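You operate a simulated robot arm through the tools that you are given. There is no shell and no other tool.

You run a simulated two-armed robot. Do the job below in one go: nothing can be reset, and whatever is moved stays where it is left.

## Task
Torque both bearing bolts to the value on the card.
Fine: set the yellow wrench to it, run the bolts down by hand first, stop at the click, lay the wrench back.

It is judged by the outcome, as a careful person would: the job done as asked, and still so three seconds after it is handed in. It fails if anything else is knocked over, pushed out of place, dropped, spilled or broken.

## Robot
Two 6-joint arms with fingered hands on one trunk that stands fixed in place. Base frame: the origin is at the foot of the trunk, x ahead of it, y to its left, z up; the work surface is at about z = 85. Lengths are in cm, angles in degrees, forces in N, time in s.
The left shoulder is at [5, 17, 108.3], the right one opposite. With the tool pointing down near the work surface each hand reaches from about 50 to 78 cm from the base axis, measured 20 degrees to its own side. Payload 3.5 kg a hand.
Tool frame (each hand has its own): the origin (TCP) lies between the finger pads and is the grasp point; the fingertips stand 2.6 cm ahead of it; z points along the fingers, y is the line along which they close. The gripper opens to 13.2 cm; its body begins 7.3 cm behind the TCP. The gripper is a hand of 3 fingers: y runs from the thumb to the fingers, the wrist lies at [0, 0, -23.4] in the tool frame, and closing takes about 1.5 s.
Orientation is told as [roll, pitch, yaw] about the base's x, y, z axes, in that order, counted from this pose: with the fingers straight down and closing along the base's y, the tool's x points along the base's -x, its y along +y and its z along -z.

## Interface
- The arms move only by the tool send_rows. It takes "left_moves", "right_moves" or both (then of equal length, played together; a hand with none holds still); each is a list of rows, each an object (a shift or turn left out is 0, a gripper value left out holds the last) with "delta_pos": the shift along the tool's x, y, z in units of 150 mm (1.0 is 150 mm), a list of three; "delta_rot": the turn, a rotation vector about the tool's x, y, z in units of 60 degrees (1.0 is 60 degrees), a list of three; "claw": the gripper command, from -1 (fully open) to 1 (shut), values between in proportion. In form: [{"delta_pos": [dx, dy, dz], "delta_rot": [ax, ay, az], "claw": claw}, ...]. A call has 1 to 20 rows; each row is the pose to reach, as a shift and turn from the pose commanded when the call began, along the tool's axes at that moment. A call with a number of a shift or a turn outside -1 to 1 is refused whole. Rows are played at 5 a second. More than 5 cm and 8.6 degrees between two rows, or a gripper value outside its range, and nothing of the call is played. A pose out of reach is approached as far as the arm can. The call stops where the force on the tool passes 70 N (or 10 N more than at its start, if that is more) or the arm is blocked; 0.2 s more then pass. Each finger travels about 10.8 cm/s and halts on what it meets, pressing with about 28 N; the grip force reading is that of the motor and also rises with nothing between the fingers. The clock runs only during rows and for 0.2 s after the last one: add rows that repeat a pose to give the fingers time. The reply holds the time, the measured pose of the TCP, the force on the tool along the base axes, the opening and the grip force, in the units named above and with some noise, with the torque about the TCP (base axes, N m) and any sound that the robot's microphone picked up.
- Cameras (640 x 400 px; columns grow to the right, rows downward): "scene" is now at [3.61, 1.66, 167.17]; the picture's right is [0.20, -0.98, 0.00], its down [-0.71, -0.14, -0.69] and it looks along [0.67, 0.13, -0.73] (base axes); focal length 326 px, centre (320, 200). "left" rides on the left gripper at [-6.2, 0.3, -9.2] in its tool frame; the picture's right is [-0.05, -1.00, 0.00], its down [0.83, -0.04, -0.56] and it looks along [0.55, -0.03, 0.83] (tool axes); focal length 230 px, centre (320, 200). "right" rides on the right gripper at [6.2, 0.3, -9.2] in its tool frame; the picture's right is [-0.05, 1.00, 0.00], its down [-0.83, -0.04, -0.55] and it looks along [-0.55, -0.03, 0.83] (tool axes); focal length 230 px, centre (320, 200). There is no depth. A picture from a camera that has moved, and an enlarged one, comes with that camera's place and axes in the base frame and with its lens.
- camera(camera): a new picture of that camera. It takes no simulated time.
- lift_body(by): slides the trunk up (or, below 0, down) by that many cm; the arms and the scene camera ride with it, the base frame stays. It gives what a move gives, with no picture.
- grasp_type(shape, hand): the hand has 3 fingers and takes this shape, open, in about a second: jaw (thumb against the fingers, like two jaws); tri (thumb and two fingers); tip (a fingertip pinch); poke (one finger out to press); point (the index stretched); flat (the hand flat); cup (the hand cupped); fist (a fist). The gripper value then closes the fingers along that shape, each until it touches; the sizes above hold for jaw. It gives what a move gives, with no picture.
- aim_head(pan, tilt): turns the head with the scene camera to pan (to the left, within 86 degrees either way) and tilt (down, from -29 to 69), counted from straight ahead of the robot. It gives what a move gives.
- inspect(camera, box): a new picture of the part [left, top, right, bottom] of that camera's present view, enlarged. It takes no simulated time.
- close_job(): hands the job in; it is judged then, once.

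Nothing tells you positions but the pictures and the camera data. Unless the task says otherwise, let go and move clear before handing in.

The tools are called after "Request:" by a JSON object that holds its "name" and its "arguments". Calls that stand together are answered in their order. send_rows: Moves the arms, as the interface text tells. Its arguments: {"type":"object","properties":{"left_moves":{"type":"array","items":{"type":"object","properties":{"delta_pos":{"type":"array","items":{"type":"number"}},"delta_rot":{"type":"array","items":{"type":"number"}},"claw":{"type":"number"}}}},"right_moves":{"type":"array","items":{"type":"object","properties":{"delta_pos":{"type":"array","items":{"type":"number"}},"delta_rot":{"type":"array","items":{"type":"number"}},"claw":{"type":"number"}}}}},"required":[]} The other tools are called the same way: lift_body (by) moves the trunk up or down; grasp_type (shape, hand) gives the hand a shape; aim_head (pan, tilt) turns the head that bears the scene camera; camera (camera) takes a picture; inspect (camera, box) takes an enlarged picture of a part of a camera's view; close_job () hands the job in.

At the start:

```text
clock: 0.0
left_tcp_pos: [61.69, 25.8, 124.91]
left_orientation: [0.1, -0.1, 0.0]
left_ft_force: [0.6, 0.4, -0.2]
left_ft_torque: [0.0, 0.03, 0.06]
left_opening: 13.17
left_grip_force: 0.1
left_shape: jaw
right_tcp_pos: [63.13, -17.08, 125.67]
right_orientation: [0.1, -0.5, -0.1]
right_ft_force: [-0.1, 0.1, -0.3]
right_ft_torque: [0.05, 0.0, -0.02]
right_opening: 13.18
right_grip_force: 0.2
right_shape: jaw
trunk travel left (down, up): [-69.8, 1.2]
head pan, tilt (commanded): [11.2, 46.7]
```

scene: 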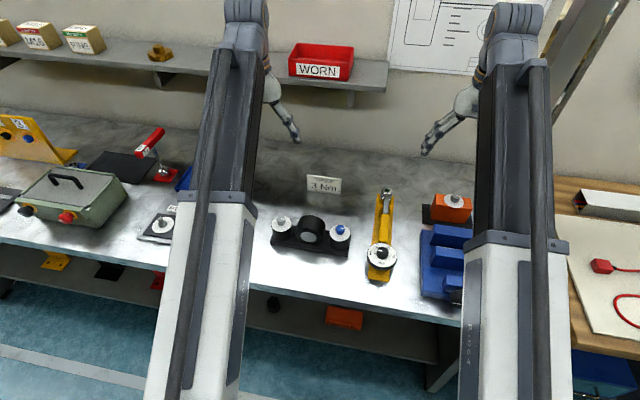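
right: 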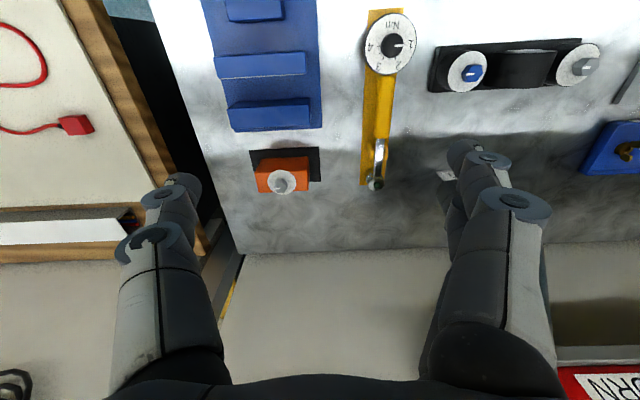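
left: 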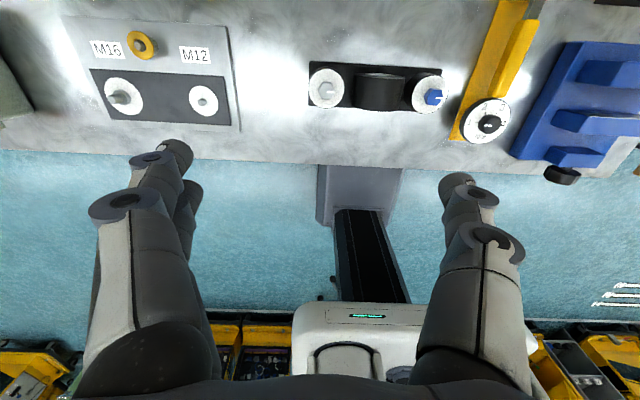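

I see a bench with a bearing block carrying two bolts (one with a grey head, one with a blue head), a card that seems to read "3 Nm", and a yellow wrench with a dial to the right of it. I'll look closer at each before moving anything.

Request:
{"name": "inspect", "arguments": {"camera": "scene", "box": [260, 160, 420, 290]}}

Request:
{"name": "inspect", "arguments": {"camera": "right", "box": [330, 0, 640, 200]}}

Request:
{"name": "inspect", "arguments": {"camera": "left", "box": [280, 0, 560, 170]}}

Request:
{"name": "inspect", "arguments": {"camera": "scene", "box": [290, 165, 350, 205]}}

Request:
{"name": "inspect", "arguments": {"camera": "scene", "box": [360, 180, 420, 290]}}

```text
3.08 times, centred on (340, 225) of scene
camera zoom: at [3.61, 1.66, 167.17], right [0.2, -0.98, 0.0], down [-0.71, -0.14, -0.69], along [0.67, 0.13, -0.73], focal length 1004 px, centre (258, 123)
```

zoom: 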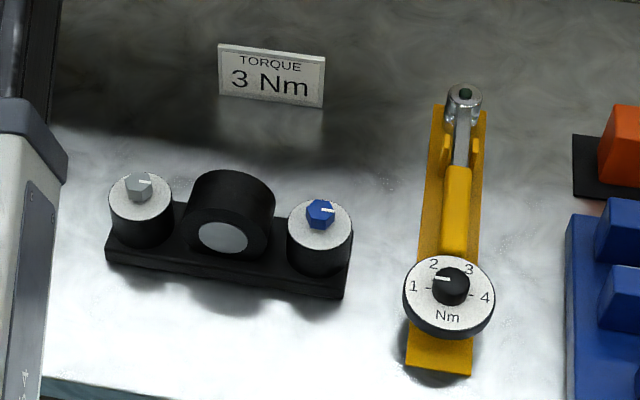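

```text
2.00 times, centred on (485, 100) of right
camera zoom: at [56.82, -16.79, 134.83], right [0.05, 1.0, 0.0], down [0.83, -0.04, 0.56], along [0.56, -0.03, -0.83], focal length 460 px, centre (-10, 400)
```

zoom: 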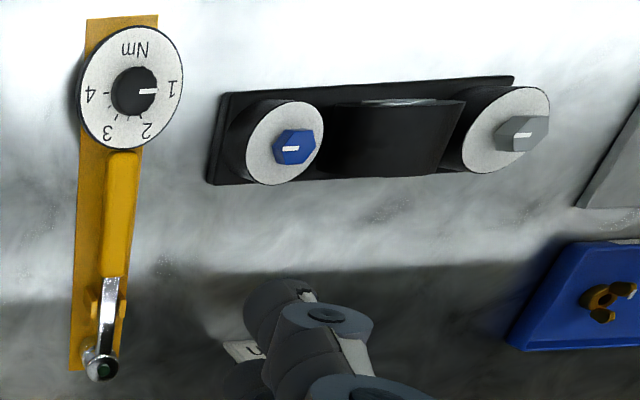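

```text
2.29 times, centred on (420, 85) of left
camera zoom: at [67.93, 26.1, 134.03], right [0.05, -1.0, 0.0], down [-0.83, -0.04, 0.56], along [-0.55, -0.03, -0.83], focal length 526 px, centre (91, 463)
```

zoom: 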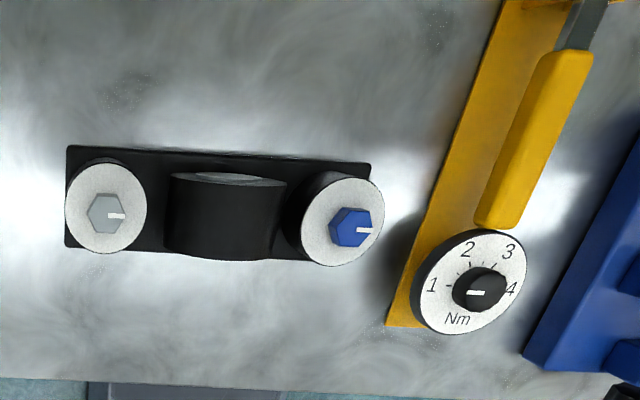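

```text
10.00 times, centred on (320, 185) of scene
camera zoom: at [3.61, 1.66, 167.17], right [0.2, -0.98, 0.0], down [-0.71, -0.14, -0.69], along [0.67, 0.13, -0.73], focal length 3262 px, centre (320, 350)
```

zoom: 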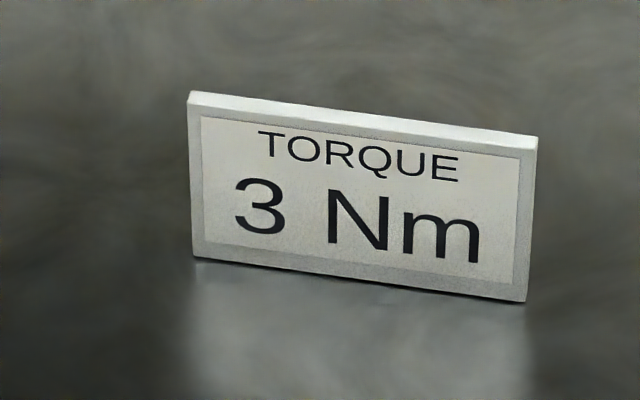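

```text
3.64 times, centred on (390, 235) of scene
camera zoom: at [3.61, 1.66, 167.17], right [0.2, -0.98, 0.0], down [-0.71, -0.14, -0.69], along [0.67, 0.13, -0.73], focal length 1186 px, centre (66, 73)
```

zoom: 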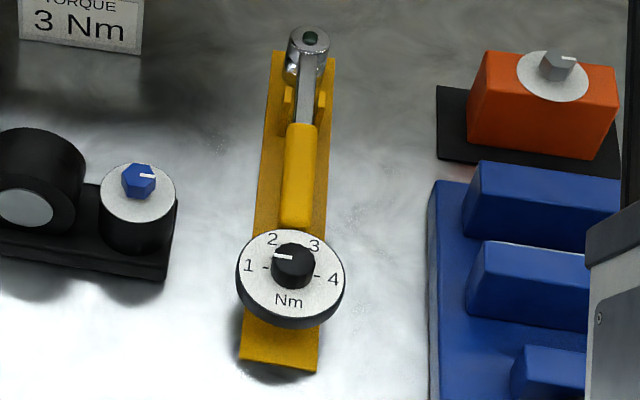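

The card reads 3 Nm and the dial pointer currently stands near 1. I'll look round the rest of the scene, such as the wall sheet and other signs, for anything that matters.

Request:
{"name": "inspect", "arguments": {"camera": "scene", "box": [380, 0, 500, 80]}}

Request:
{"name": "aim_head", "arguments": {"pan": -10, "tilt": 25}}

Request:
{"name": "camera", "arguments": {"camera": "scene"}}

```text
5.00 times, centred on (440, 40) of scene
camera zoom: at [3.61, 1.66, 167.17], right [0.2, -0.98, 0.0], down [-0.71, -0.14, -0.69], along [0.67, 0.13, -0.73], focal length 1631 px, centre (-280, 1000)
```

zoom: 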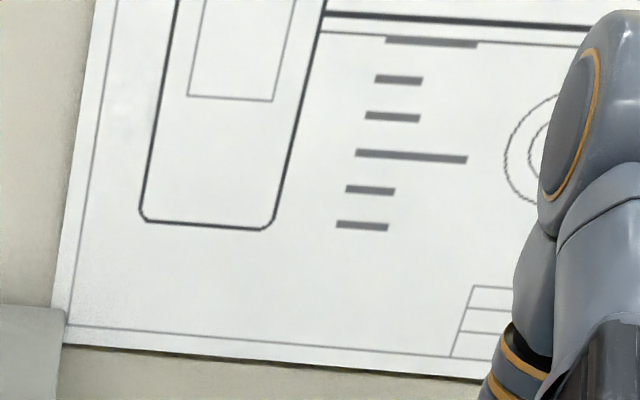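

```text
clock: 0.8
left_tcp_pos: [61.77, 25.9, 124.88]
left_orientation: [-0.1, 0.0, 0.0]
left_ft_force: [-0.1, -0.1, -1.2]
left_ft_torque: [0.02, -0.01, -0.01]
left_opening: 13.18
left_grip_force: 0.0
left_shape: jaw
right_tcp_pos: [63.08, -16.98, 125.61]
right_orientation: [0.1, -0.4, -0.1]
right_ft_force: [-0.2, 0.6, -0.2]
right_ft_torque: [0.01, 0.03, -0.04]
right_opening: 13.18
right_grip_force: 0.1
right_shape: jaw
trunk travel left (down, up): [-69.8, 1.2]
head pan, tilt (commanded): [-10.0, 25.0]
```

```text
taken
camera scene: at [4.85, -1.49, 170.47], right [-0.17, -0.98, 0.0], down [-0.42, 0.07, -0.91], along [0.89, -0.16, -0.42], focal length 326 px, centre (320, 200)
```

scene: 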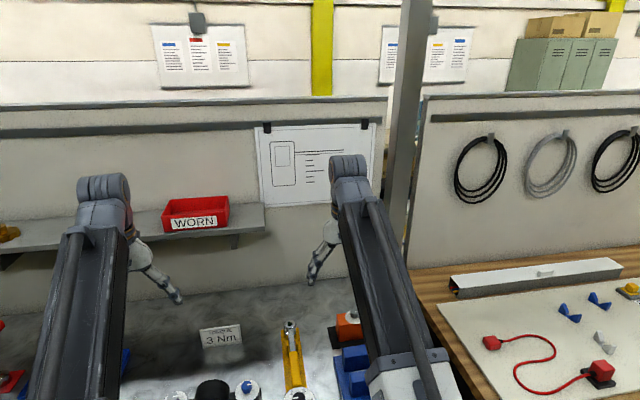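

Nothing else on the walls bears on the job. From two views I place the bolts at about (62, 7, 93) blue and (62, 25, 93) grey, and the dial at about (57.5, -5.4, 91). I'll bring the right hand lower over the wrench for a closer look.

Request:
{"name": "aim_head", "arguments": {"pan": 5, "tilt": 48}}

Request:
{"name": "send_rows", "arguments": {"right_moves": [{"delta_pos": [0.04, 0.06, 0.12]}, {"delta_pos": [0.08, 0.13, 0.24]}, {"delta_pos": [0.12, 0.2, 0.36]}, {"delta_pos": [0.16, 0.27, 0.5]}, {"delta_pos": [0.2, 0.33, 0.64]}, {"delta_pos": [0.24, 0.4, 0.78]}, {"delta_pos": [0.27, 0.4, 0.9]}, {"delta_pos": [0.3, 0.4, 1.0]}]}}

Request:
{"name": "camera", "arguments": {"camera": "right"}}

Request:
{"name": "camera", "arguments": {"camera": "scene"}}

```text
clock: 1.7
left_tcp_pos: [61.77, 25.76, 124.8]
left_orientation: [0.1, 0.0, 0.0]
left_ft_force: [-0.6, 0.2, 1.1]
left_ft_torque: [-0.02, 0.0, 0.01]
left_opening: 13.19
left_grip_force: 0.0
left_shape: jaw
right_tcp_pos: [63.03, -17.07, 125.74]
right_orientation: [0.0, -0.4, 0.1]
right_ft_force: [-0.4, 0.5, 0.4]
right_ft_torque: [-0.01, 0.02, -0.01]
right_opening: 13.18
right_grip_force: 0.2
right_shape: jaw
trunk travel left (down, up): [-69.8, 1.2]
head pan, tilt (commanded): [5.0, 48.0]
```

```text
clock: 3.5
left_tcp_pos: [61.82, 25.86, 124.76]
left_orientation: [-0.1, -0.1, 0.0]
left_ft_force: [0.8, -0.6, 0.2]
left_ft_torque: [-0.01, -0.03, 0.03]
left_opening: 13.18
left_grip_force: 0.0
left_shape: jaw
right_tcp_pos: [58.7, -10.96, 110.47]
right_orientation: [-0.1, -0.4, 0.1]
right_ft_force: [0.1, 0.6, -0.6]
right_ft_torque: [0.0, 0.01, 0.0]
right_opening: 13.19
right_grip_force: 0.0
right_shape: jaw
trunk travel left (down, up): [-69.8, 1.2]
head pan, tilt (commanded): [5.0, 48.0]
```

```text
taken
camera right: at [52.4, -10.8, 119.61], right [0.05, 1.0, 0.0], down [0.83, -0.04, 0.56], along [0.56, -0.03, -0.83], focal length 230 px, centre (320, 200)
```

right: 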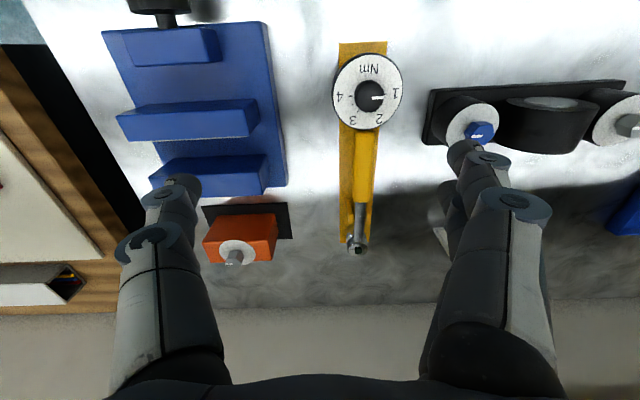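

```text
taken
camera scene: at [3.62, 0.79, 167.0], right [0.09, -1.0, 0.0], down [-0.74, -0.07, -0.67], along [0.67, 0.06, -0.74], focal length 326 px, centre (320, 200)
```

scene: 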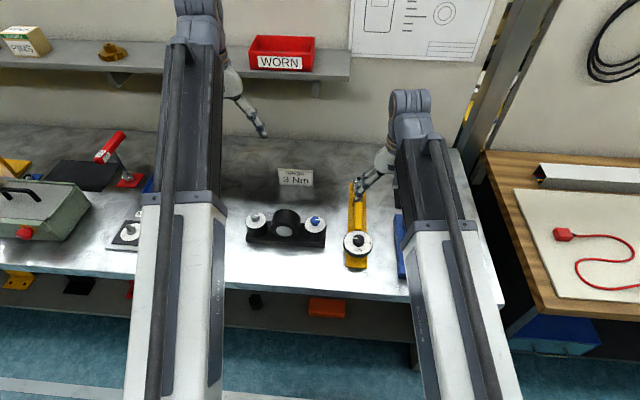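

Request:
{"name": "inspect", "arguments": {"camera": "right", "box": [310, 30, 430, 260]}}

Request:
{"name": "inspect", "arguments": {"camera": "right", "box": [410, 60, 640, 170]}}

Request:
{"name": "inspect", "arguments": {"camera": "right", "box": [325, 40, 415, 140]}}

Request:
{"name": "inspect", "arguments": {"camera": "right", "box": [325, 150, 415, 260]}}

Request:
{"name": "inspect", "arguments": {"camera": "scene", "box": [230, 190, 400, 280]}}

```text
1.74 times, centred on (370, 145) of right
camera zoom: at [52.4, -10.8, 119.61], right [0.05, 1.0, 0.0], down [0.83, -0.04, 0.56], along [0.56, -0.03, -0.83], focal length 400 px, centre (233, 296)
```

zoom: 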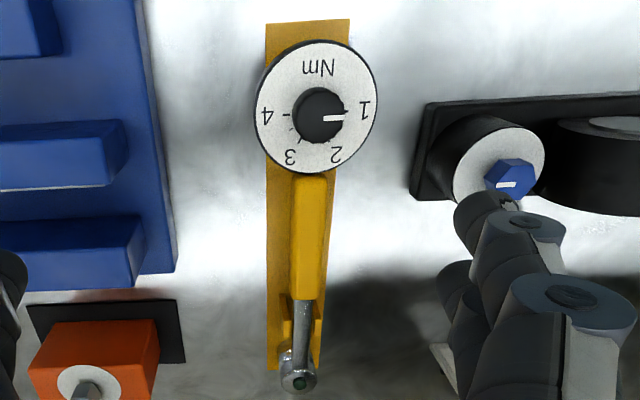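

```text
2.78 times, centred on (525, 115) of right
camera zoom: at [52.4, -10.8, 119.61], right [0.05, 1.0, 0.0], down [0.83, -0.04, 0.56], along [0.56, -0.03, -0.83], focal length 640 px, centre (-250, 436)
```

zoom: 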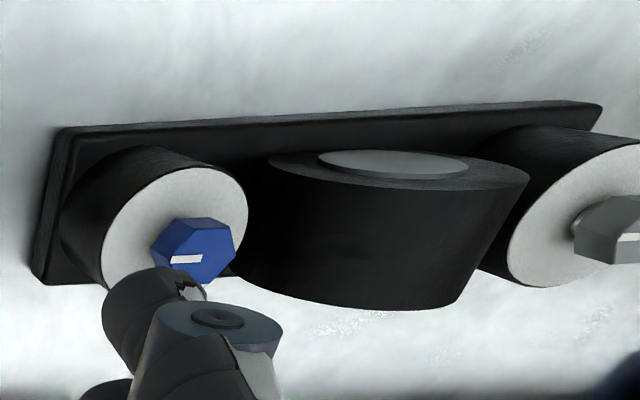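

```text
4.00 times, centred on (370, 90) of right
camera zoom: at [52.4, -10.8, 119.61], right [0.05, 1.0, 0.0], down [0.83, -0.04, 0.56], along [0.56, -0.03, -0.83], focal length 920 px, centre (120, 640)
```

zoom: 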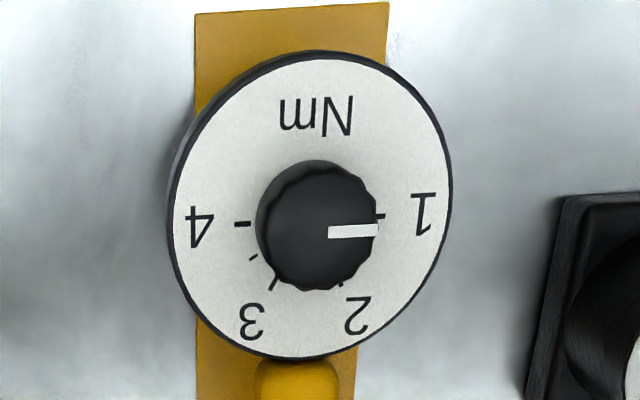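

```text
3.64 times, centred on (370, 205) of right
camera zoom: at [52.4, -10.8, 119.61], right [0.05, 1.0, 0.0], down [0.83, -0.04, 0.56], along [0.56, -0.03, -0.83], focal length 837 px, centre (138, 182)
```

zoom: 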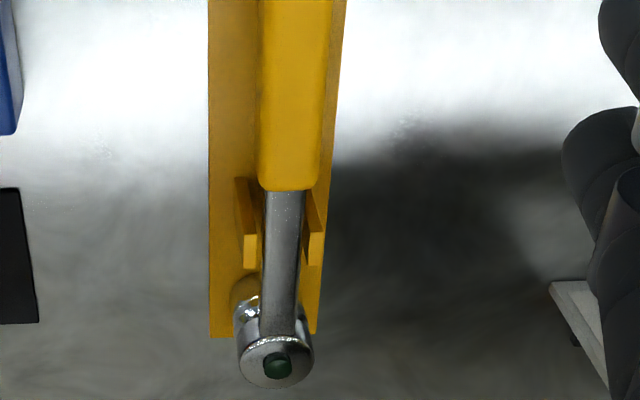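

```text
3.76 times, centred on (315, 235) of scene
camera zoom: at [3.62, 0.79, 167.0], right [0.09, -1.0, 0.0], down [-0.74, -0.07, -0.67], along [0.67, 0.06, -0.74], focal length 1228 px, centre (339, 68)
```

zoom: 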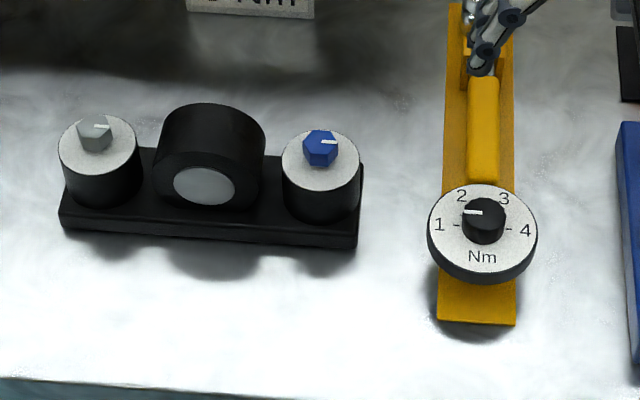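

The scale runs 1-2-3-4 clockwise at about 60° per Nm, with the pointer just past 1. I need a low side view to learn whether the dial is part of the wrench and how the wrench sits in its cradle, so I'll tilt the right hand and look from the right.

Request:
{"name": "send_rows", "arguments": {"right_moves": [{"delta_pos": [0, -0.1, 0], "delta_rot": [-0.1, 0, 0]}, {"delta_pos": [0, -0.2, 0], "delta_rot": [-0.2, 0, 0]}, {"delta_pos": [0, -0.3, 0], "delta_rot": [-0.3, 0, 0]}, {"delta_pos": [0, -0.4, 0], "delta_rot": [-0.4, 0, 0]}, {"delta_pos": [0, -0.5, 0.05], "delta_rot": [-0.5, 0, 0]}, {"delta_pos": [0, -0.6, 0.1], "delta_rot": [-0.6, 0, 0]}, {"delta_pos": [0, -0.65, 0.2], "delta_rot": [-0.7, 0, 0]}, {"delta_pos": [0, -0.7, 0.25], "delta_rot": [-0.8, 0, 0]}]}}

Request:
{"name": "camera", "arguments": {"camera": "right"}}

```text
clock: 5.3
left_tcp_pos: [61.82, 25.86, 124.9]
left_orientation: [-0.1, 0.0, 0.0]
left_ft_force: [0.2, -0.2, 0.3]
left_ft_torque: [0.01, -0.01, 0.0]
left_opening: 13.18
left_grip_force: 0.1
left_shape: jaw
right_tcp_pos: [58.8, -21.71, 106.9]
right_orientation: [48.1, -0.4, 0.1]
right_ft_force: [0.8, 1.5, 0.1]
right_ft_torque: [-0.01, 0.0, 0.0]
right_opening: 13.19
right_grip_force: 0.1
right_shape: jaw
trunk travel left (down, up): [-69.8, 1.2]
head pan, tilt (commanded): [5.0, 48.0]
```

```text
taken
camera right: at [52.48, -28.37, 113.28], right [0.05, 0.67, 0.74], down [0.83, -0.44, 0.34], along [0.56, 0.6, -0.57], focal length 230 px, centre (320, 200)
```

right: 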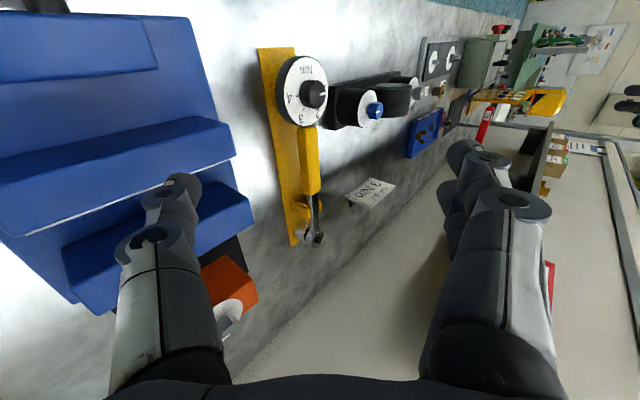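

Request:
{"name": "inspect", "arguments": {"camera": "right", "box": [240, 35, 400, 255]}}

Request:
{"name": "inspect", "arguments": {"camera": "right", "box": [320, 60, 440, 140]}}

Request:
{"name": "inspect", "arguments": {"camera": "right", "box": [270, 150, 350, 250]}}

```text
1.82 times, centred on (320, 145) of right
camera zoom: at [52.48, -28.37, 113.28], right [0.05, 0.67, 0.74], down [0.83, -0.44, 0.34], along [0.56, 0.6, -0.57], focal length 418 px, centre (320, 300)
```

zoom: 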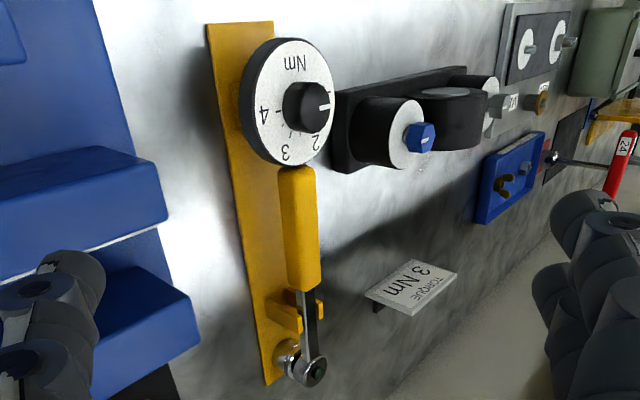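

```text
5.00 times, centred on (380, 100) of right
camera zoom: at [52.48, -28.37, 113.28], right [0.05, 0.67, 0.74], down [0.83, -0.44, 0.34], along [0.56, 0.6, -0.57], focal length 1150 px, centre (20, 700)
```

zoom: 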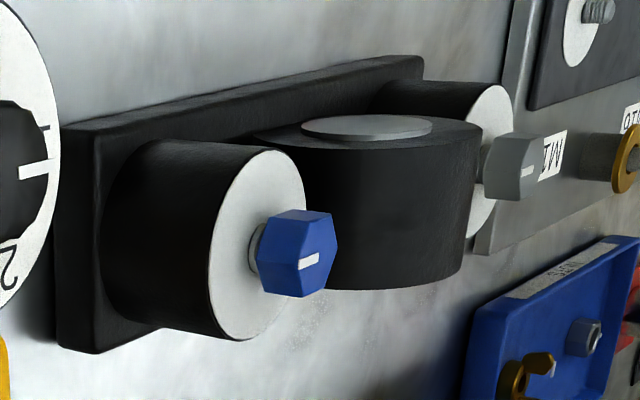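

```text
4.00 times, centred on (310, 200) of right
camera zoom: at [52.48, -28.37, 113.28], right [0.05, 0.67, 0.74], down [0.83, -0.44, 0.34], along [0.56, 0.6, -0.57], focal length 920 px, centre (360, 200)
```

zoom: 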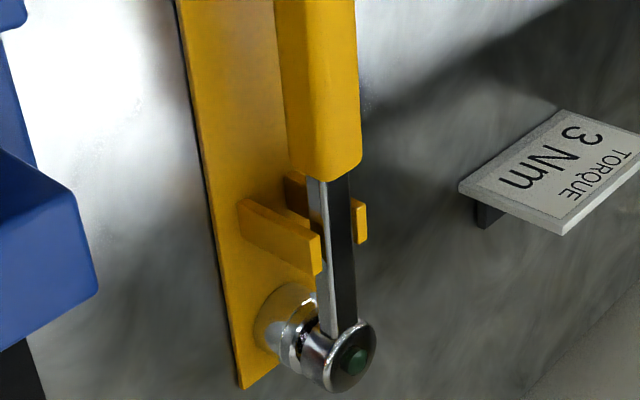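

The dial disc looks to be about 1 cm thick and sits at the tail of the wrench handle. The wrench lies in a fork with its socket on a boss, and both bolts stand proud of their washers. I put the knob top at about (57.5, -5.45, 91.5). I'll bring the right hand upright over the knob, part closed and turned counter-clockwise, so I have room to turn the knob clockwise.

Request:
{"name": "send_rows", "arguments": {"right_moves": [{"delta_pos": [0, 0.08, 0.045], "delta_rot": [0.1, 0, 0]}, {"delta_pos": [0, 0.16, 0.09], "delta_rot": [0.2, 0, 0]}, {"delta_pos": [0, 0.24, 0.135], "delta_rot": [0.3, 0, 0]}, {"delta_pos": [0, 0.33, 0.185], "delta_rot": [0.4, 0, 0]}, {"delta_pos": [0, 0.41, 0.23], "delta_rot": [0.5, 0, 0]}, {"delta_pos": [0, 0.49, 0.275], "delta_rot": [0.6, 0, 0]}, {"delta_pos": [0, 0.57, 0.32], "delta_rot": [0.7, 0, 0]}, {"delta_pos": [0, 0.655, 0.37], "delta_rot": [0.8, 0, 0]}]}}

Request:
{"name": "send_rows", "arguments": {"right_moves": [{"delta_pos": [0.01, 0.046, 0.06], "delta_rot": [0, 0, -0.12], "claw": 0.09}, {"delta_pos": [0.02, 0.092, 0.12], "delta_rot": [0, 0, -0.24]}, {"delta_pos": [0.03, 0.138, 0.18], "delta_rot": [0, 0, -0.36]}, {"delta_pos": [0.04, 0.184, 0.25], "delta_rot": [0, 0, -0.48]}, {"delta_pos": [0.05, 0.23, 0.32], "delta_rot": [0, 0, -0.6]}, {"delta_pos": [0.06, 0.276, 0.4], "delta_rot": [0, 0, -0.72]}, {"delta_pos": [0.075, 0.32, 0.5], "delta_rot": [0, 0, -0.84]}, {"delta_pos": [0.087, 0.367, 0.6], "delta_rot": [0, 0, -0.96]}]}}

Request:
{"name": "camera", "arguments": {"camera": "right"}}

```text
clock: 7.1
left_tcp_pos: [61.72, 25.88, 124.91]
left_orientation: [0.1, 0.0, 0.0]
left_ft_force: [-0.1, -1.1, 0.1]
left_ft_torque: [0.03, 0.02, -0.03]
left_opening: 13.16
left_grip_force: 0.0
left_shape: jaw
right_tcp_pos: [58.49, -10.87, 110.39]
right_orientation: [-0.1, -0.4, 0.0]
right_ft_force: [0.1, 0.1, -0.1]
right_ft_torque: [-0.04, 0.0, 0.01]
right_opening: 13.19
right_grip_force: 0.1
right_shape: jaw
trunk travel left (down, up): [-69.8, 1.2]
head pan, tilt (commanded): [5.0, 48.0]
```

```text
clock: 8.9
left_tcp_pos: [61.68, 25.9, 124.81]
left_orientation: [0.0, 0.0, 0.0]
left_ft_force: [-0.3, -0.3, 0.1]
left_ft_torque: [0.02, 0.0, 0.02]
left_opening: 13.22
left_grip_force: 0.0
left_shape: jaw
right_tcp_pos: [57.64, -5.5, 101.41]
right_orientation: [-0.3, -0.2, 57.8]
right_ft_force: [-0.3, 0.1, -0.9]
right_ft_torque: [-0.02, -0.01, -0.02]
right_opening: 6.06
right_grip_force: 0.0
right_shape: jaw
trunk travel left (down, up): [-69.8, 1.2]
head pan, tilt (commanded): [5.0, 48.0]
```

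```text
taken
camera right: at [53.91, -10.47, 110.68], right [-0.82, 0.58, -0.01], down [0.48, 0.68, 0.56], along [0.33, 0.45, -0.83], focal length 230 px, centre (320, 200)
```

right: 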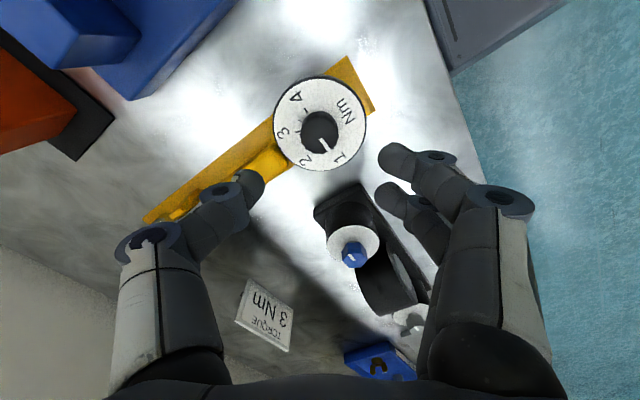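

Request:
{"name": "inspect", "arguments": {"camera": "right", "box": [260, 65, 380, 185]}}

Request:
{"name": "inspect", "arguments": {"camera": "right", "box": [140, 90, 300, 240]}}

```text
3.33 times, centred on (320, 125) of right
camera zoom: at [53.91, -10.47, 110.68], right [-0.82, 0.58, -0.01], down [0.48, 0.68, 0.56], along [0.33, 0.45, -0.83], focal length 767 px, centre (320, 450)
```

zoom: 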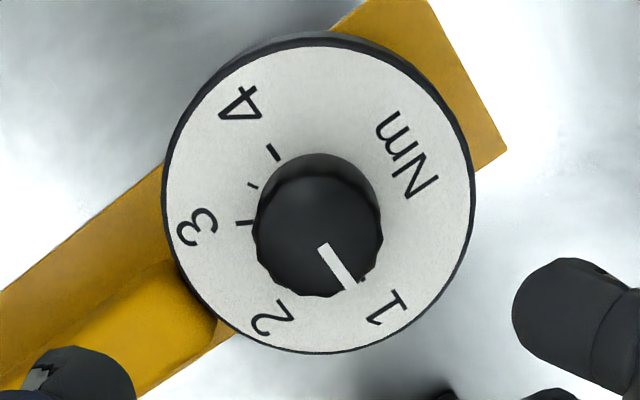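

```text
2.67 times, centred on (220, 165) of right
camera zoom: at [53.91, -10.47, 110.68], right [-0.82, 0.58, -0.01], down [0.48, 0.68, 0.56], along [0.33, 0.45, -0.83], focal length 614 px, centre (587, 293)
```

zoom: 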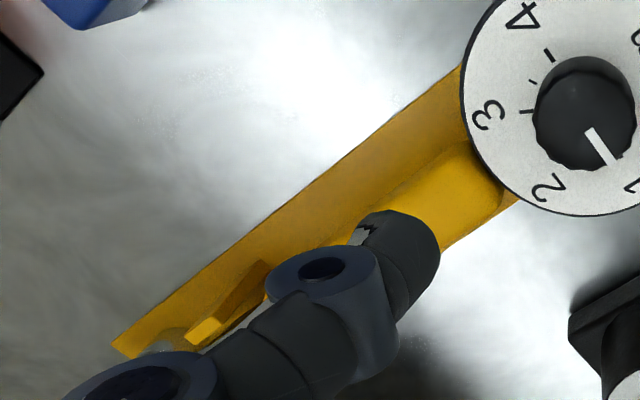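

The hand is centred over the dial, whose face is at about z = 89.7 with the knob top at about 91.5. The pointer reads about 1.1, so it needs roughly 114° clockwise to reach 3. I'll narrow the fingers, go down round the knob and grip it.

Request:
{"name": "send_rows", "arguments": {"right_moves": [{"delta_pos": [0, 0, 0.1], "claw": 0.3}, {"delta_pos": [0, 0, 0.2], "claw": 0.3}, {"delta_pos": [0, 0, 0.3], "claw": 0.3}, {"delta_pos": [0, 0, 0.4], "claw": 0.3}, {"delta_pos": [0, 0, 0.48], "claw": 0.3}, {"delta_pos": [0, 0, 0.54], "claw": 0.3}, {"delta_pos": [0, 0, 0.575], "claw": 0.3}]}}

Request:
{"name": "camera", "arguments": {"camera": "right"}}

```text
clock: 10.5
left_tcp_pos: [61.61, 25.91, 125.02]
left_orientation: [-0.1, 0.0, -0.1]
left_ft_force: [0.6, -0.5, -0.5]
left_ft_torque: [0.01, -0.02, 0.03]
left_opening: 13.18
left_grip_force: 0.0
left_shape: jaw
right_tcp_pos: [57.51, -5.3, 93.15]
right_orientation: [-0.4, -0.3, 57.7]
right_ft_force: [-1.7, 0.7, 15.1]
right_ft_torque: [0.25, 0.39, 0.02]
right_opening: 4.71
right_grip_force: 0.1
right_shape: jaw
trunk travel left (down, up): [-69.8, 1.2]
head pan, tilt (commanded): [5.0, 48.0]
```

```text
taken
camera right: at [53.7, -10.36, 102.19], right [-0.82, 0.58, -0.01], down [0.48, 0.68, 0.56], along [0.33, 0.45, -0.83], focal length 230 px, centre (320, 200)
```

right: 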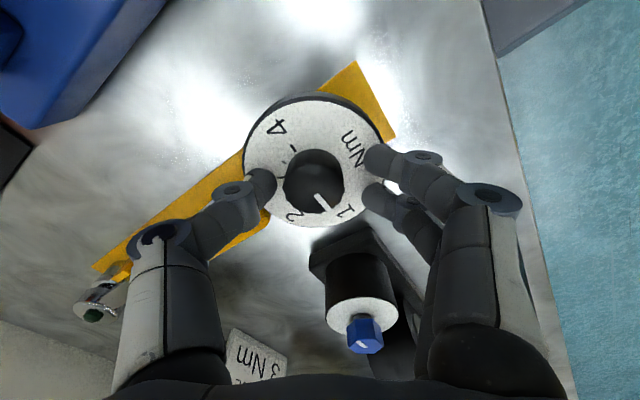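

The fingertips are touching the dial face, with 15 N upward on the hand. I'll back off about 6 mm and then close on the knob.

Request:
{"name": "send_rows", "arguments": {"right_moves": [{"delta_pos": [0, 0, -0.04], "claw": 0.3}, {"delta_pos": [0, 0, -0.04], "claw": 0.3}]}}

Request:
{"name": "send_rows", "arguments": {"right_moves": [{"claw": 0.45}, {"claw": 0.6}, {"claw": 0.75}, {"claw": 0.75}, {"claw": 0.75}]}}

Request:
{"name": "camera", "arguments": {"camera": "right"}}

```text
clock: 11.1
left_tcp_pos: [61.8, 25.91, 124.78]
left_orientation: [0.0, 0.0, 0.0]
left_ft_force: [-0.1, 0.0, 0.1]
left_ft_torque: [0.0, 0.02, 0.0]
left_opening: 13.22
left_grip_force: 0.0
left_shape: jaw
right_tcp_pos: [57.51, -5.34, 93.43]
right_orientation: [-0.3, -0.2, 57.6]
right_ft_force: [-0.2, 0.3, 0.4]
right_ft_torque: [0.02, -0.01, 0.0]
right_opening: 4.71
right_grip_force: 0.1
right_shape: jaw
trunk travel left (down, up): [-69.8, 1.2]
head pan, tilt (commanded): [5.0, 48.0]
```

```text
clock: 12.3
left_tcp_pos: [61.82, 25.8, 124.78]
left_orientation: [0.0, 0.0, 0.0]
left_ft_force: [0.3, 0.0, -0.7]
left_ft_torque: [0.01, 0.02, 0.01]
left_opening: 13.2
left_grip_force: 0.0
left_shape: jaw
right_tcp_pos: [57.54, -5.35, 93.45]
right_orientation: [-0.3, -0.2, 57.6]
right_ft_force: [0.7, 0.0, -0.3]
right_ft_torque: [0.03, -0.01, -0.03]
right_opening: 2.14
right_grip_force: 28.4
right_shape: jaw
trunk travel left (down, up): [-69.8, 1.2]
head pan, tilt (commanded): [5.0, 48.0]
```

```text
taken
camera right: at [53.81, -10.43, 102.62], right [-0.82, 0.58, -0.01], down [0.48, 0.68, 0.56], along [0.33, 0.45, -0.83], focal length 230 px, centre (320, 200)
```

right: 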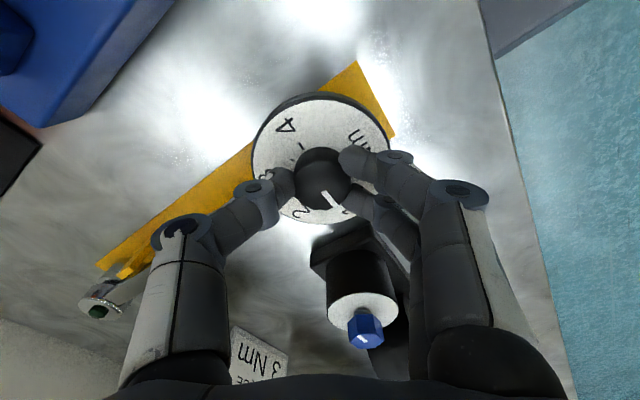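

The knob is gripped. I'll turn it clockwise a little first and check that it follows without shifting the wrench.

Request:
{"name": "send_rows", "arguments": {"right_moves": [{"delta_rot": [0, 0, 0.08]}, {"delta_rot": [0, 0, 0.16]}, {"delta_rot": [0, 0, 0.24]}, {"delta_rot": [0, 0, 0.32]}, {"delta_rot": [0, 0, 0.4]}]}}

Request:
{"name": "camera", "arguments": {"camera": "right"}}

```text
clock: 13.5
left_tcp_pos: [61.82, 25.87, 124.88]
left_orientation: [0.0, 0.0, 0.0]
left_ft_force: [-0.4, 0.9, 0.3]
left_ft_torque: [0.0, -0.01, 0.0]
left_opening: 13.19
left_grip_force: 0.2
left_shape: jaw
right_tcp_pos: [57.54, -5.28, 93.4]
right_orientation: [-0.2, -0.3, 33.5]
right_ft_force: [-1.7, 0.4, -0.4]
right_ft_torque: [0.01, 0.01, 0.02]
right_opening: 2.14
right_grip_force: 27.5
right_shape: jaw
trunk travel left (down, up): [-69.8, 1.2]
head pan, tilt (commanded): [5.0, 48.0]
```

```text
taken
camera right: at [52.11, -8.54, 102.63], right [-0.51, 0.86, 0.0], down [0.71, 0.42, 0.56], along [0.48, 0.28, -0.83], focal length 230 px, centre (320, 200)
```

right: 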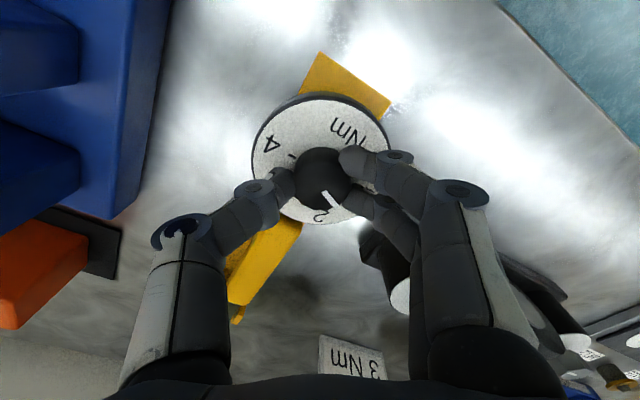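

The pointer follows the hand and the wrench stays put. I'll keep turning toward 3.

Request:
{"name": "send_rows", "arguments": {"right_moves": [{"delta_rot": [0, 0, 0.1]}, {"delta_rot": [0, 0, 0.2]}, {"delta_rot": [0, 0, 0.3]}, {"delta_rot": [0, 0, 0.4]}, {"delta_rot": [0, 0, 0.5]}, {"delta_rot": [0, 0, 0.6]}, {"delta_rot": [0, 0, 0.7]}, {"delta_rot": [0, 0, 0.8]}, {"delta_rot": [0, 0, 0.9]}]}}

Request:
{"name": "send_rows", "arguments": {"right_moves": [{"delta_rot": [0, 0, 0.1]}, {"delta_rot": [0, 0, 0.2]}, {"delta_rot": [0, 0, 0.3]}, {"delta_rot": [0, 0, 0.4]}, {"delta_rot": [0, 0, 0.5]}, {"delta_rot": [0, 0, 0.55]}]}}

Request:
{"name": "camera", "arguments": {"camera": "right"}}

Request:
{"name": "inspect", "arguments": {"camera": "right", "box": [240, 80, 400, 240]}}

```text
clock: 15.5
left_tcp_pos: [61.92, 25.76, 124.83]
left_orientation: [0.0, -0.1, 0.1]
left_ft_force: [-0.5, -0.2, -0.1]
left_ft_torque: [-0.03, 0.01, -0.03]
left_opening: 13.2
left_grip_force: 0.0
left_shape: jaw
right_tcp_pos: [57.53, -5.33, 93.43]
right_orientation: [0.1, -0.5, -20.5]
right_ft_force: [1.1, 0.3, -0.1]
right_ft_torque: [-0.01, -0.04, 0.02]
right_opening: 2.14
right_grip_force: 28.3
right_shape: jaw
trunk travel left (down, up): [-69.8, 1.2]
head pan, tilt (commanded): [5.0, 48.0]
```

```text
clock: 16.9
left_tcp_pos: [61.84, 25.87, 124.77]
left_orientation: [0.0, 0.1, 0.1]
left_ft_force: [0.2, -0.1, 0.7]
left_ft_torque: [0.01, -0.01, -0.01]
left_opening: 13.21
left_grip_force: 0.1
left_shape: jaw
right_tcp_pos: [57.61, -5.55, 93.51]
right_orientation: [0.4, -0.2, -53.4]
right_ft_force: [-0.5, 1.0, 0.7]
right_ft_torque: [-0.02, 0.02, -0.02]
right_opening: 2.18
right_grip_force: 28.5
right_shape: jaw
trunk travel left (down, up): [-69.8, 1.2]
head pan, tilt (commanded): [5.0, 48.0]
```

```text
taken
camera right: at [53.97, -0.33, 102.62], right [0.83, 0.55, 0.01], down [0.46, -0.69, 0.56], along [0.31, -0.46, -0.83], focal length 230 px, centre (320, 200)
```

right: 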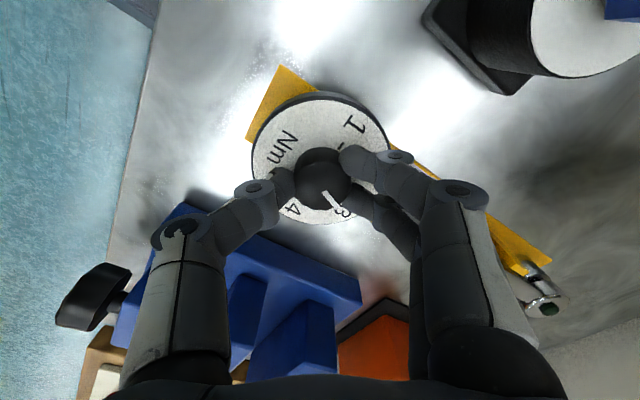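

```text
2.50 times, centred on (320, 160) of right
camera zoom: at [53.97, -0.33, 102.62], right [0.83, 0.55, 0.01], down [0.46, -0.69, 0.56], along [0.31, -0.46, -0.83], focal length 575 px, centre (320, 300)
```

zoom: 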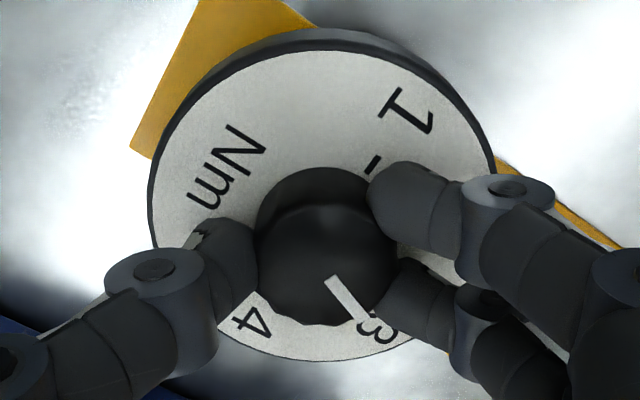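

The pointer looks close to 3. I'll release it, rise and check it precisely.

Request:
{"name": "send_rows", "arguments": {"right_moves": [{"claw": 0.3}, {"claw": 0.3}, {"delta_pos": [0, 0, -0.1], "claw": 0.3}, {"delta_pos": [0, 0, -0.2], "claw": 0.3}, {"delta_pos": [0, 0, -0.3], "claw": 0.3}, {"delta_pos": [0, 0, -0.4], "claw": 0.3}]}}

Request:
{"name": "inspect", "arguments": {"camera": "right", "box": [250, 60, 390, 200]}}

Request:
{"name": "camera", "arguments": {"camera": "scene"}}

```text
clock: 18.3
left_tcp_pos: [61.77, 25.85, 124.76]
left_orientation: [0.1, 0.1, -0.1]
left_ft_force: [0.8, 0.4, 0.3]
left_ft_torque: [0.0, -0.01, -0.03]
left_opening: 13.18
left_grip_force: 0.1
left_shape: jaw
right_tcp_pos: [57.5, -5.43, 99.41]
right_orientation: [0.4, -0.2, -53.3]
right_ft_force: [-0.4, -1.0, -0.4]
right_ft_torque: [0.01, 0.02, 0.01]
right_opening: 4.57
right_grip_force: 0.0
right_shape: jaw
trunk travel left (down, up): [-69.8, 1.2]
head pan, tilt (commanded): [5.0, 48.0]
```

```text
2.86 times, centred on (320, 130) of right
camera zoom: at [53.98, -0.28, 108.64], right [0.83, 0.55, 0.01], down [0.46, -0.69, 0.56], along [0.31, -0.46, -0.83], focal length 657 px, centre (320, 400)
```

zoom: 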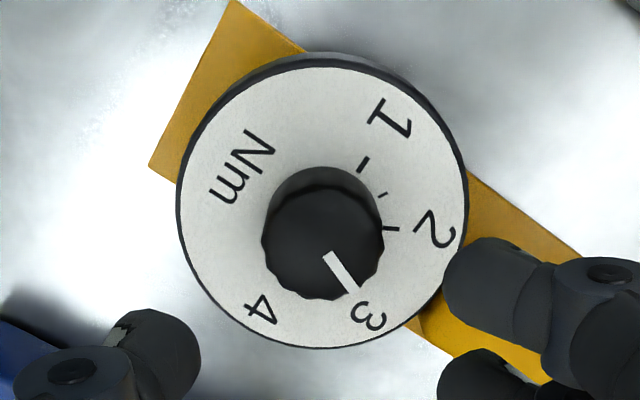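

```text
taken
camera scene: at [3.61, 0.79, 167.0], right [0.09, -1.0, 0.0], down [-0.74, -0.07, -0.67], along [0.67, 0.06, -0.74], focal length 326 px, centre (320, 200)
```

scene: 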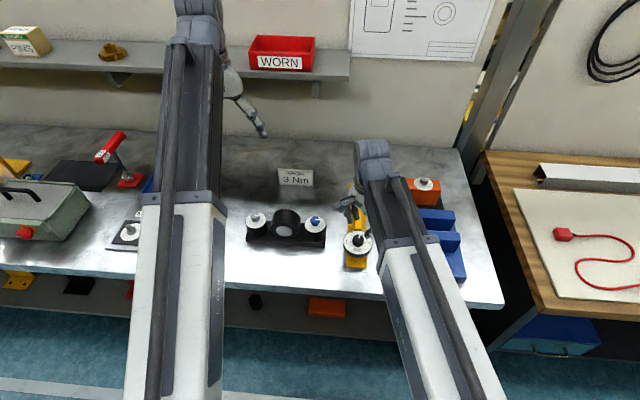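

The pointer looks just short of 3, by a few degrees at most. I'll tilt the hand so its camera looks straight down on the dial for an exact reading.

Request:
{"name": "send_rows", "arguments": {"right_moves": [{"delta_pos": [0, 0, -0.06], "delta_rot": [0, 0.1, 0]}, {"delta_pos": [0, 0, -0.12], "delta_rot": [0, 0.2, 0]}, {"delta_pos": [0, 0, -0.18], "delta_rot": [0, 0.3, 0]}, {"delta_pos": [0, 0, -0.24], "delta_rot": [0, 0.4, 0]}, {"delta_pos": [0, 0, -0.3], "delta_rot": [0, 0.5, 0]}, {"delta_pos": [0, 0, -0.3], "delta_rot": [0, 0.57, 0]}]}}

Request:
{"name": "camera", "arguments": {"camera": "right"}}

Request:
{"name": "inspect", "arguments": {"camera": "right", "box": [260, 140, 380, 260]}}

```text
clock: 19.7
left_tcp_pos: [61.81, 25.8, 124.85]
left_orientation: [0.0, 0.0, -0.1]
left_ft_force: [-1.3, -0.8, 0.2]
left_ft_torque: [0.0, 0.02, -0.05]
left_opening: 13.23
left_grip_force: 0.1
left_shape: jaw
right_tcp_pos: [57.43, -5.4, 103.97]
right_orientation: [0.5, 34.1, -53.1]
right_ft_force: [-0.4, 1.0, 0.8]
right_ft_torque: [0.02, 0.0, -0.03]
right_opening: 4.59
right_grip_force: 0.0
right_shape: jaw
trunk travel left (down, up): [-69.8, 1.2]
head pan, tilt (commanded): [5.0, 48.0]
```

```text
taken
camera right: at [57.58, -5.3, 115.07], right [0.83, 0.56, -0.02], down [0.56, -0.83, -0.01], along [-0.02, -0.01, -1.0], focal length 230 px, centre (320, 200)
```

right: 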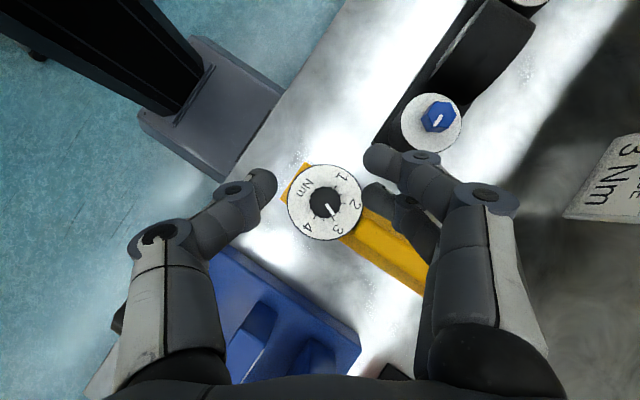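

```text
3.33 times, centred on (320, 200) of right
camera zoom: at [57.58, -5.3, 115.07], right [0.83, 0.56, -0.02], down [0.56, -0.83, -0.01], along [-0.02, -0.01, -1.0], focal length 767 px, centre (320, 200)
```

zoom: 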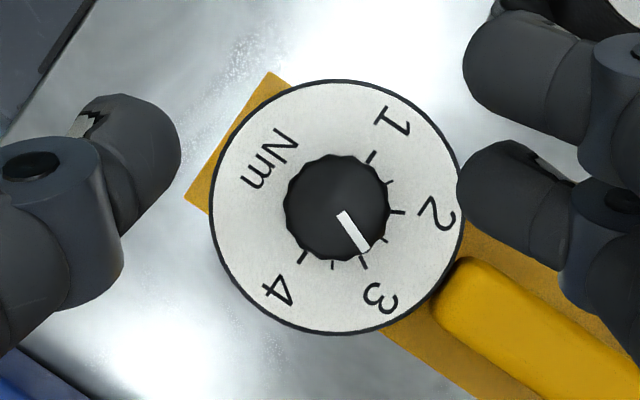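

Request:
{"name": "inspect", "arguments": {"camera": "right", "box": [298, 178, 348, 228]}}

```text
8.00 times, centred on (323, 203) of right
camera zoom: at [57.58, -5.3, 115.07], right [0.83, 0.56, -0.02], down [0.56, -0.83, -0.01], along [-0.02, -0.01, -1.0], focal length 1841 px, centre (296, 176)
```

zoom: 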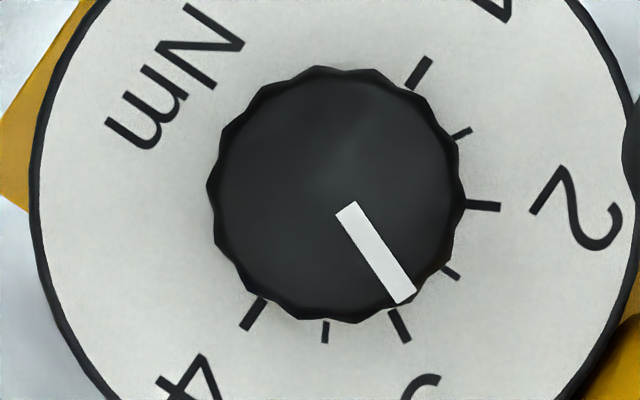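

Viewed straight down, the pointer is at about 2.87, roughly 7.5° short of the 3 tick. I'll go back, re-grip and turn that much further.

Request:
{"name": "send_rows", "arguments": {"right_moves": [{"delta_pos": [-0.03, 0, 0.045], "delta_rot": [0, -0.1, 0]}, {"delta_pos": [-0.06, 0, 0.09], "delta_rot": [0, -0.2, 0]}, {"delta_pos": [-0.09, 0, 0.135], "delta_rot": [0, -0.3, 0]}, {"delta_pos": [-0.12, 0, 0.18], "delta_rot": [0, -0.4, 0]}, {"delta_pos": [-0.15, 0, 0.225], "delta_rot": [0, -0.5, 0]}, {"delta_pos": [-0.168, 0, 0.249], "delta_rot": [0, -0.57, 0]}]}}

Request:
{"name": "send_rows", "arguments": {"right_moves": [{"delta_pos": [0, 0, 0.1]}, {"delta_pos": [0, 0, 0.2]}, {"delta_pos": [0, 0, 0.3]}, {"delta_pos": [0, 0, 0.36]}, {"delta_pos": [0, 0, 0.39]}]}}

Request:
{"name": "camera", "arguments": {"camera": "right"}}

```text
clock: 21.1
left_tcp_pos: [61.71, 25.82, 124.89]
left_orientation: [0.1, 0.1, -0.1]
left_ft_force: [-0.4, -0.4, 0.5]
left_ft_torque: [-0.01, -0.03, 0.02]
left_opening: 13.18
left_grip_force: 0.1
left_shape: jaw
right_tcp_pos: [57.39, -5.36, 99.51]
right_orientation: [0.3, -0.4, -53.4]
right_ft_force: [0.1, -1.2, -0.2]
right_ft_torque: [0.03, 0.0, -0.01]
right_opening: 4.59
right_grip_force: 0.0
right_shape: jaw
trunk travel left (down, up): [-69.8, 1.2]
head pan, tilt (commanded): [5.0, 48.0]
```

```text
clock: 22.3
left_tcp_pos: [61.76, 25.81, 124.83]
left_orientation: [-0.1, 0.0, -0.1]
left_ft_force: [0.4, 0.2, 0.4]
left_ft_torque: [-0.02, 0.0, -0.02]
left_opening: 13.2
left_grip_force: 0.1
left_shape: jaw
right_tcp_pos: [57.56, -5.57, 93.58]
right_orientation: [0.3, -0.1, -53.4]
right_ft_force: [-0.9, -0.7, -0.1]
right_ft_torque: [0.0, 0.03, -0.02]
right_opening: 4.57
right_grip_force: 0.0
right_shape: jaw
trunk travel left (down, up): [-69.8, 1.2]
head pan, tilt (commanded): [5.0, 48.0]
```

```text
taken
camera right: at [53.96, -0.43, 102.78], right [0.83, 0.55, 0.01], down [0.46, -0.69, 0.56], along [0.31, -0.46, -0.83], focal length 230 px, centre (320, 200)
```

right: 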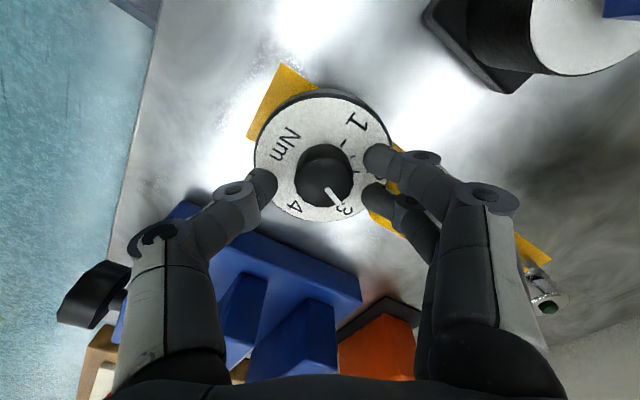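

Request:
{"name": "send_rows", "arguments": {"right_moves": [{"delta_pos": [0, 0, 0.008], "claw": 0.5}, {"delta_pos": [0, 0, 0.008], "claw": 0.65}, {"delta_pos": [0, 0, 0.008], "claw": 0.75}, {"delta_pos": [0, 0, 0.008], "claw": 0.75}, {"delta_pos": [0, 0, 0.008], "claw": 0.75}, {"delta_pos": [0, 0, 0.008], "delta_rot": [0, 0, 0.04]}, {"delta_pos": [0, 0, 0.008], "delta_rot": [0, 0, 0.08]}, {"delta_pos": [0, 0, 0.008], "delta_rot": [0, 0, 0.125]}, {"delta_pos": [0, 0, 0.008], "delta_rot": [0, 0, 0.125]}]}}

Request:
{"name": "send_rows", "arguments": {"right_moves": [{"claw": 0.3}, {"claw": 0.3}, {"delta_pos": [0, 0, -0.1], "claw": 0.3}, {"delta_pos": [0, 0, -0.2], "claw": 0.3}, {"delta_pos": [0, 0, -0.3], "claw": 0.3}, {"delta_pos": [0, 0, -0.4], "claw": 0.3}]}}

Request:
{"name": "send_rows", "arguments": {"right_moves": [{"delta_pos": [0, 0, -0.06], "delta_rot": [0, 0.1, 0]}, {"delta_pos": [0, 0, -0.12], "delta_rot": [0, 0.2, 0]}, {"delta_pos": [0, 0, -0.18], "delta_rot": [0, 0.3, 0]}, {"delta_pos": [0, 0, -0.24], "delta_rot": [0, 0.4, 0]}, {"delta_pos": [0, 0, -0.3], "delta_rot": [0, 0.5, 0]}, {"delta_pos": [0, 0, -0.3], "delta_rot": [0, 0.57, 0]}]}}

Request:
{"name": "camera", "arguments": {"camera": "right"}}

Request:
{"name": "inspect", "arguments": {"camera": "right", "box": [298, 178, 348, 228]}}

```text
clock: 24.3
left_tcp_pos: [61.74, 25.91, 124.8]
left_orientation: [0.0, -0.1, 0.0]
left_ft_force: [0.4, -0.4, 0.3]
left_ft_torque: [-0.01, 0.04, 0.04]
left_opening: 13.18
left_grip_force: 0.1
left_shape: jaw
right_tcp_pos: [57.62, -5.48, 93.49]
right_orientation: [0.3, -0.2, -60.8]
right_ft_force: [-0.6, 0.6, -0.1]
right_ft_torque: [-0.02, -0.01, 0.07]
right_opening: 2.26
right_grip_force: 28.5
right_shape: jaw
trunk travel left (down, up): [-69.8, 1.2]
head pan, tilt (commanded): [5.0, 48.0]
```

```text
clock: 25.7
left_tcp_pos: [61.75, 25.82, 124.82]
left_orientation: [0.0, 0.0, 0.1]
left_ft_force: [-0.2, 0.3, -0.8]
left_ft_torque: [0.02, -0.01, -0.01]
left_opening: 13.2
left_grip_force: 0.1
left_shape: jaw
right_tcp_pos: [57.5, -5.51, 99.5]
right_orientation: [0.4, -0.2, -60.9]
right_ft_force: [0.4, -0.5, -0.9]
right_ft_torque: [-0.03, 0.0, -0.01]
right_opening: 4.6
right_grip_force: 0.0
right_shape: jaw
trunk travel left (down, up): [-69.8, 1.2]
head pan, tilt (commanded): [5.0, 48.0]
```

```text
clock: 27.1
left_tcp_pos: [61.79, 25.81, 124.87]
left_orientation: [0.1, 0.0, 0.0]
left_ft_force: [0.0, 0.1, -0.3]
left_ft_torque: [0.0, 0.02, 0.0]
left_opening: 13.18
left_grip_force: 0.1
left_shape: jaw
right_tcp_pos: [57.41, -5.42, 104.01]
right_orientation: [0.5, 34.0, -60.6]
right_ft_force: [-0.3, -1.1, 0.0]
right_ft_torque: [0.0, -0.03, 0.01]
right_opening: 4.57
right_grip_force: 0.1
right_shape: jaw
trunk travel left (down, up): [-69.8, 1.2]
head pan, tilt (commanded): [5.0, 48.0]
```

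```text
taken
camera right: at [57.65, -5.38, 115.01], right [0.89, 0.45, -0.02], down [0.45, -0.89, -0.01], along [-0.02, 0.0, -1.0], focal length 230 px, centre (320, 200)
```

right: 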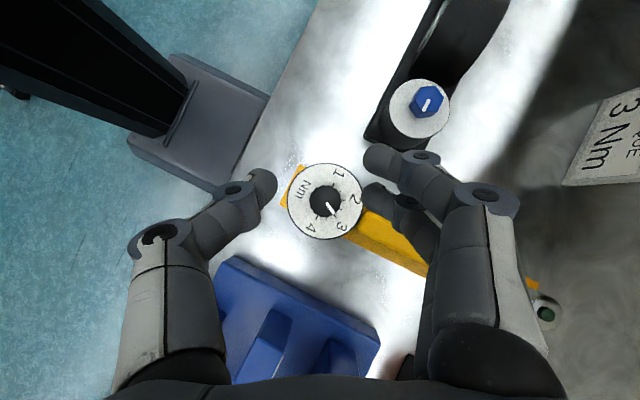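

```text
8.00 times, centred on (323, 203) of right
camera zoom: at [57.65, -5.38, 115.01], right [0.89, 0.45, -0.02], down [0.45, -0.89, -0.01], along [-0.02, 0.0, -1.0], focal length 1841 px, centre (296, 176)
```

zoom: 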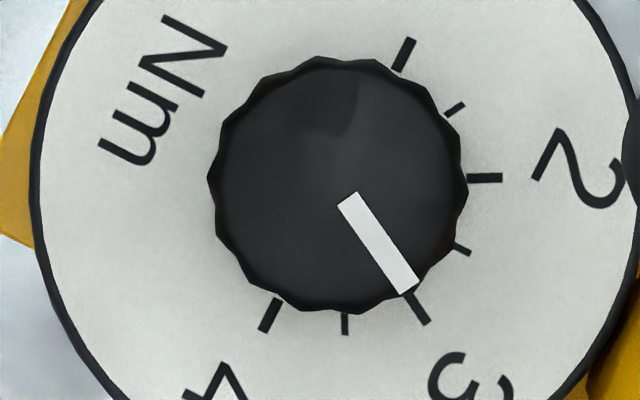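

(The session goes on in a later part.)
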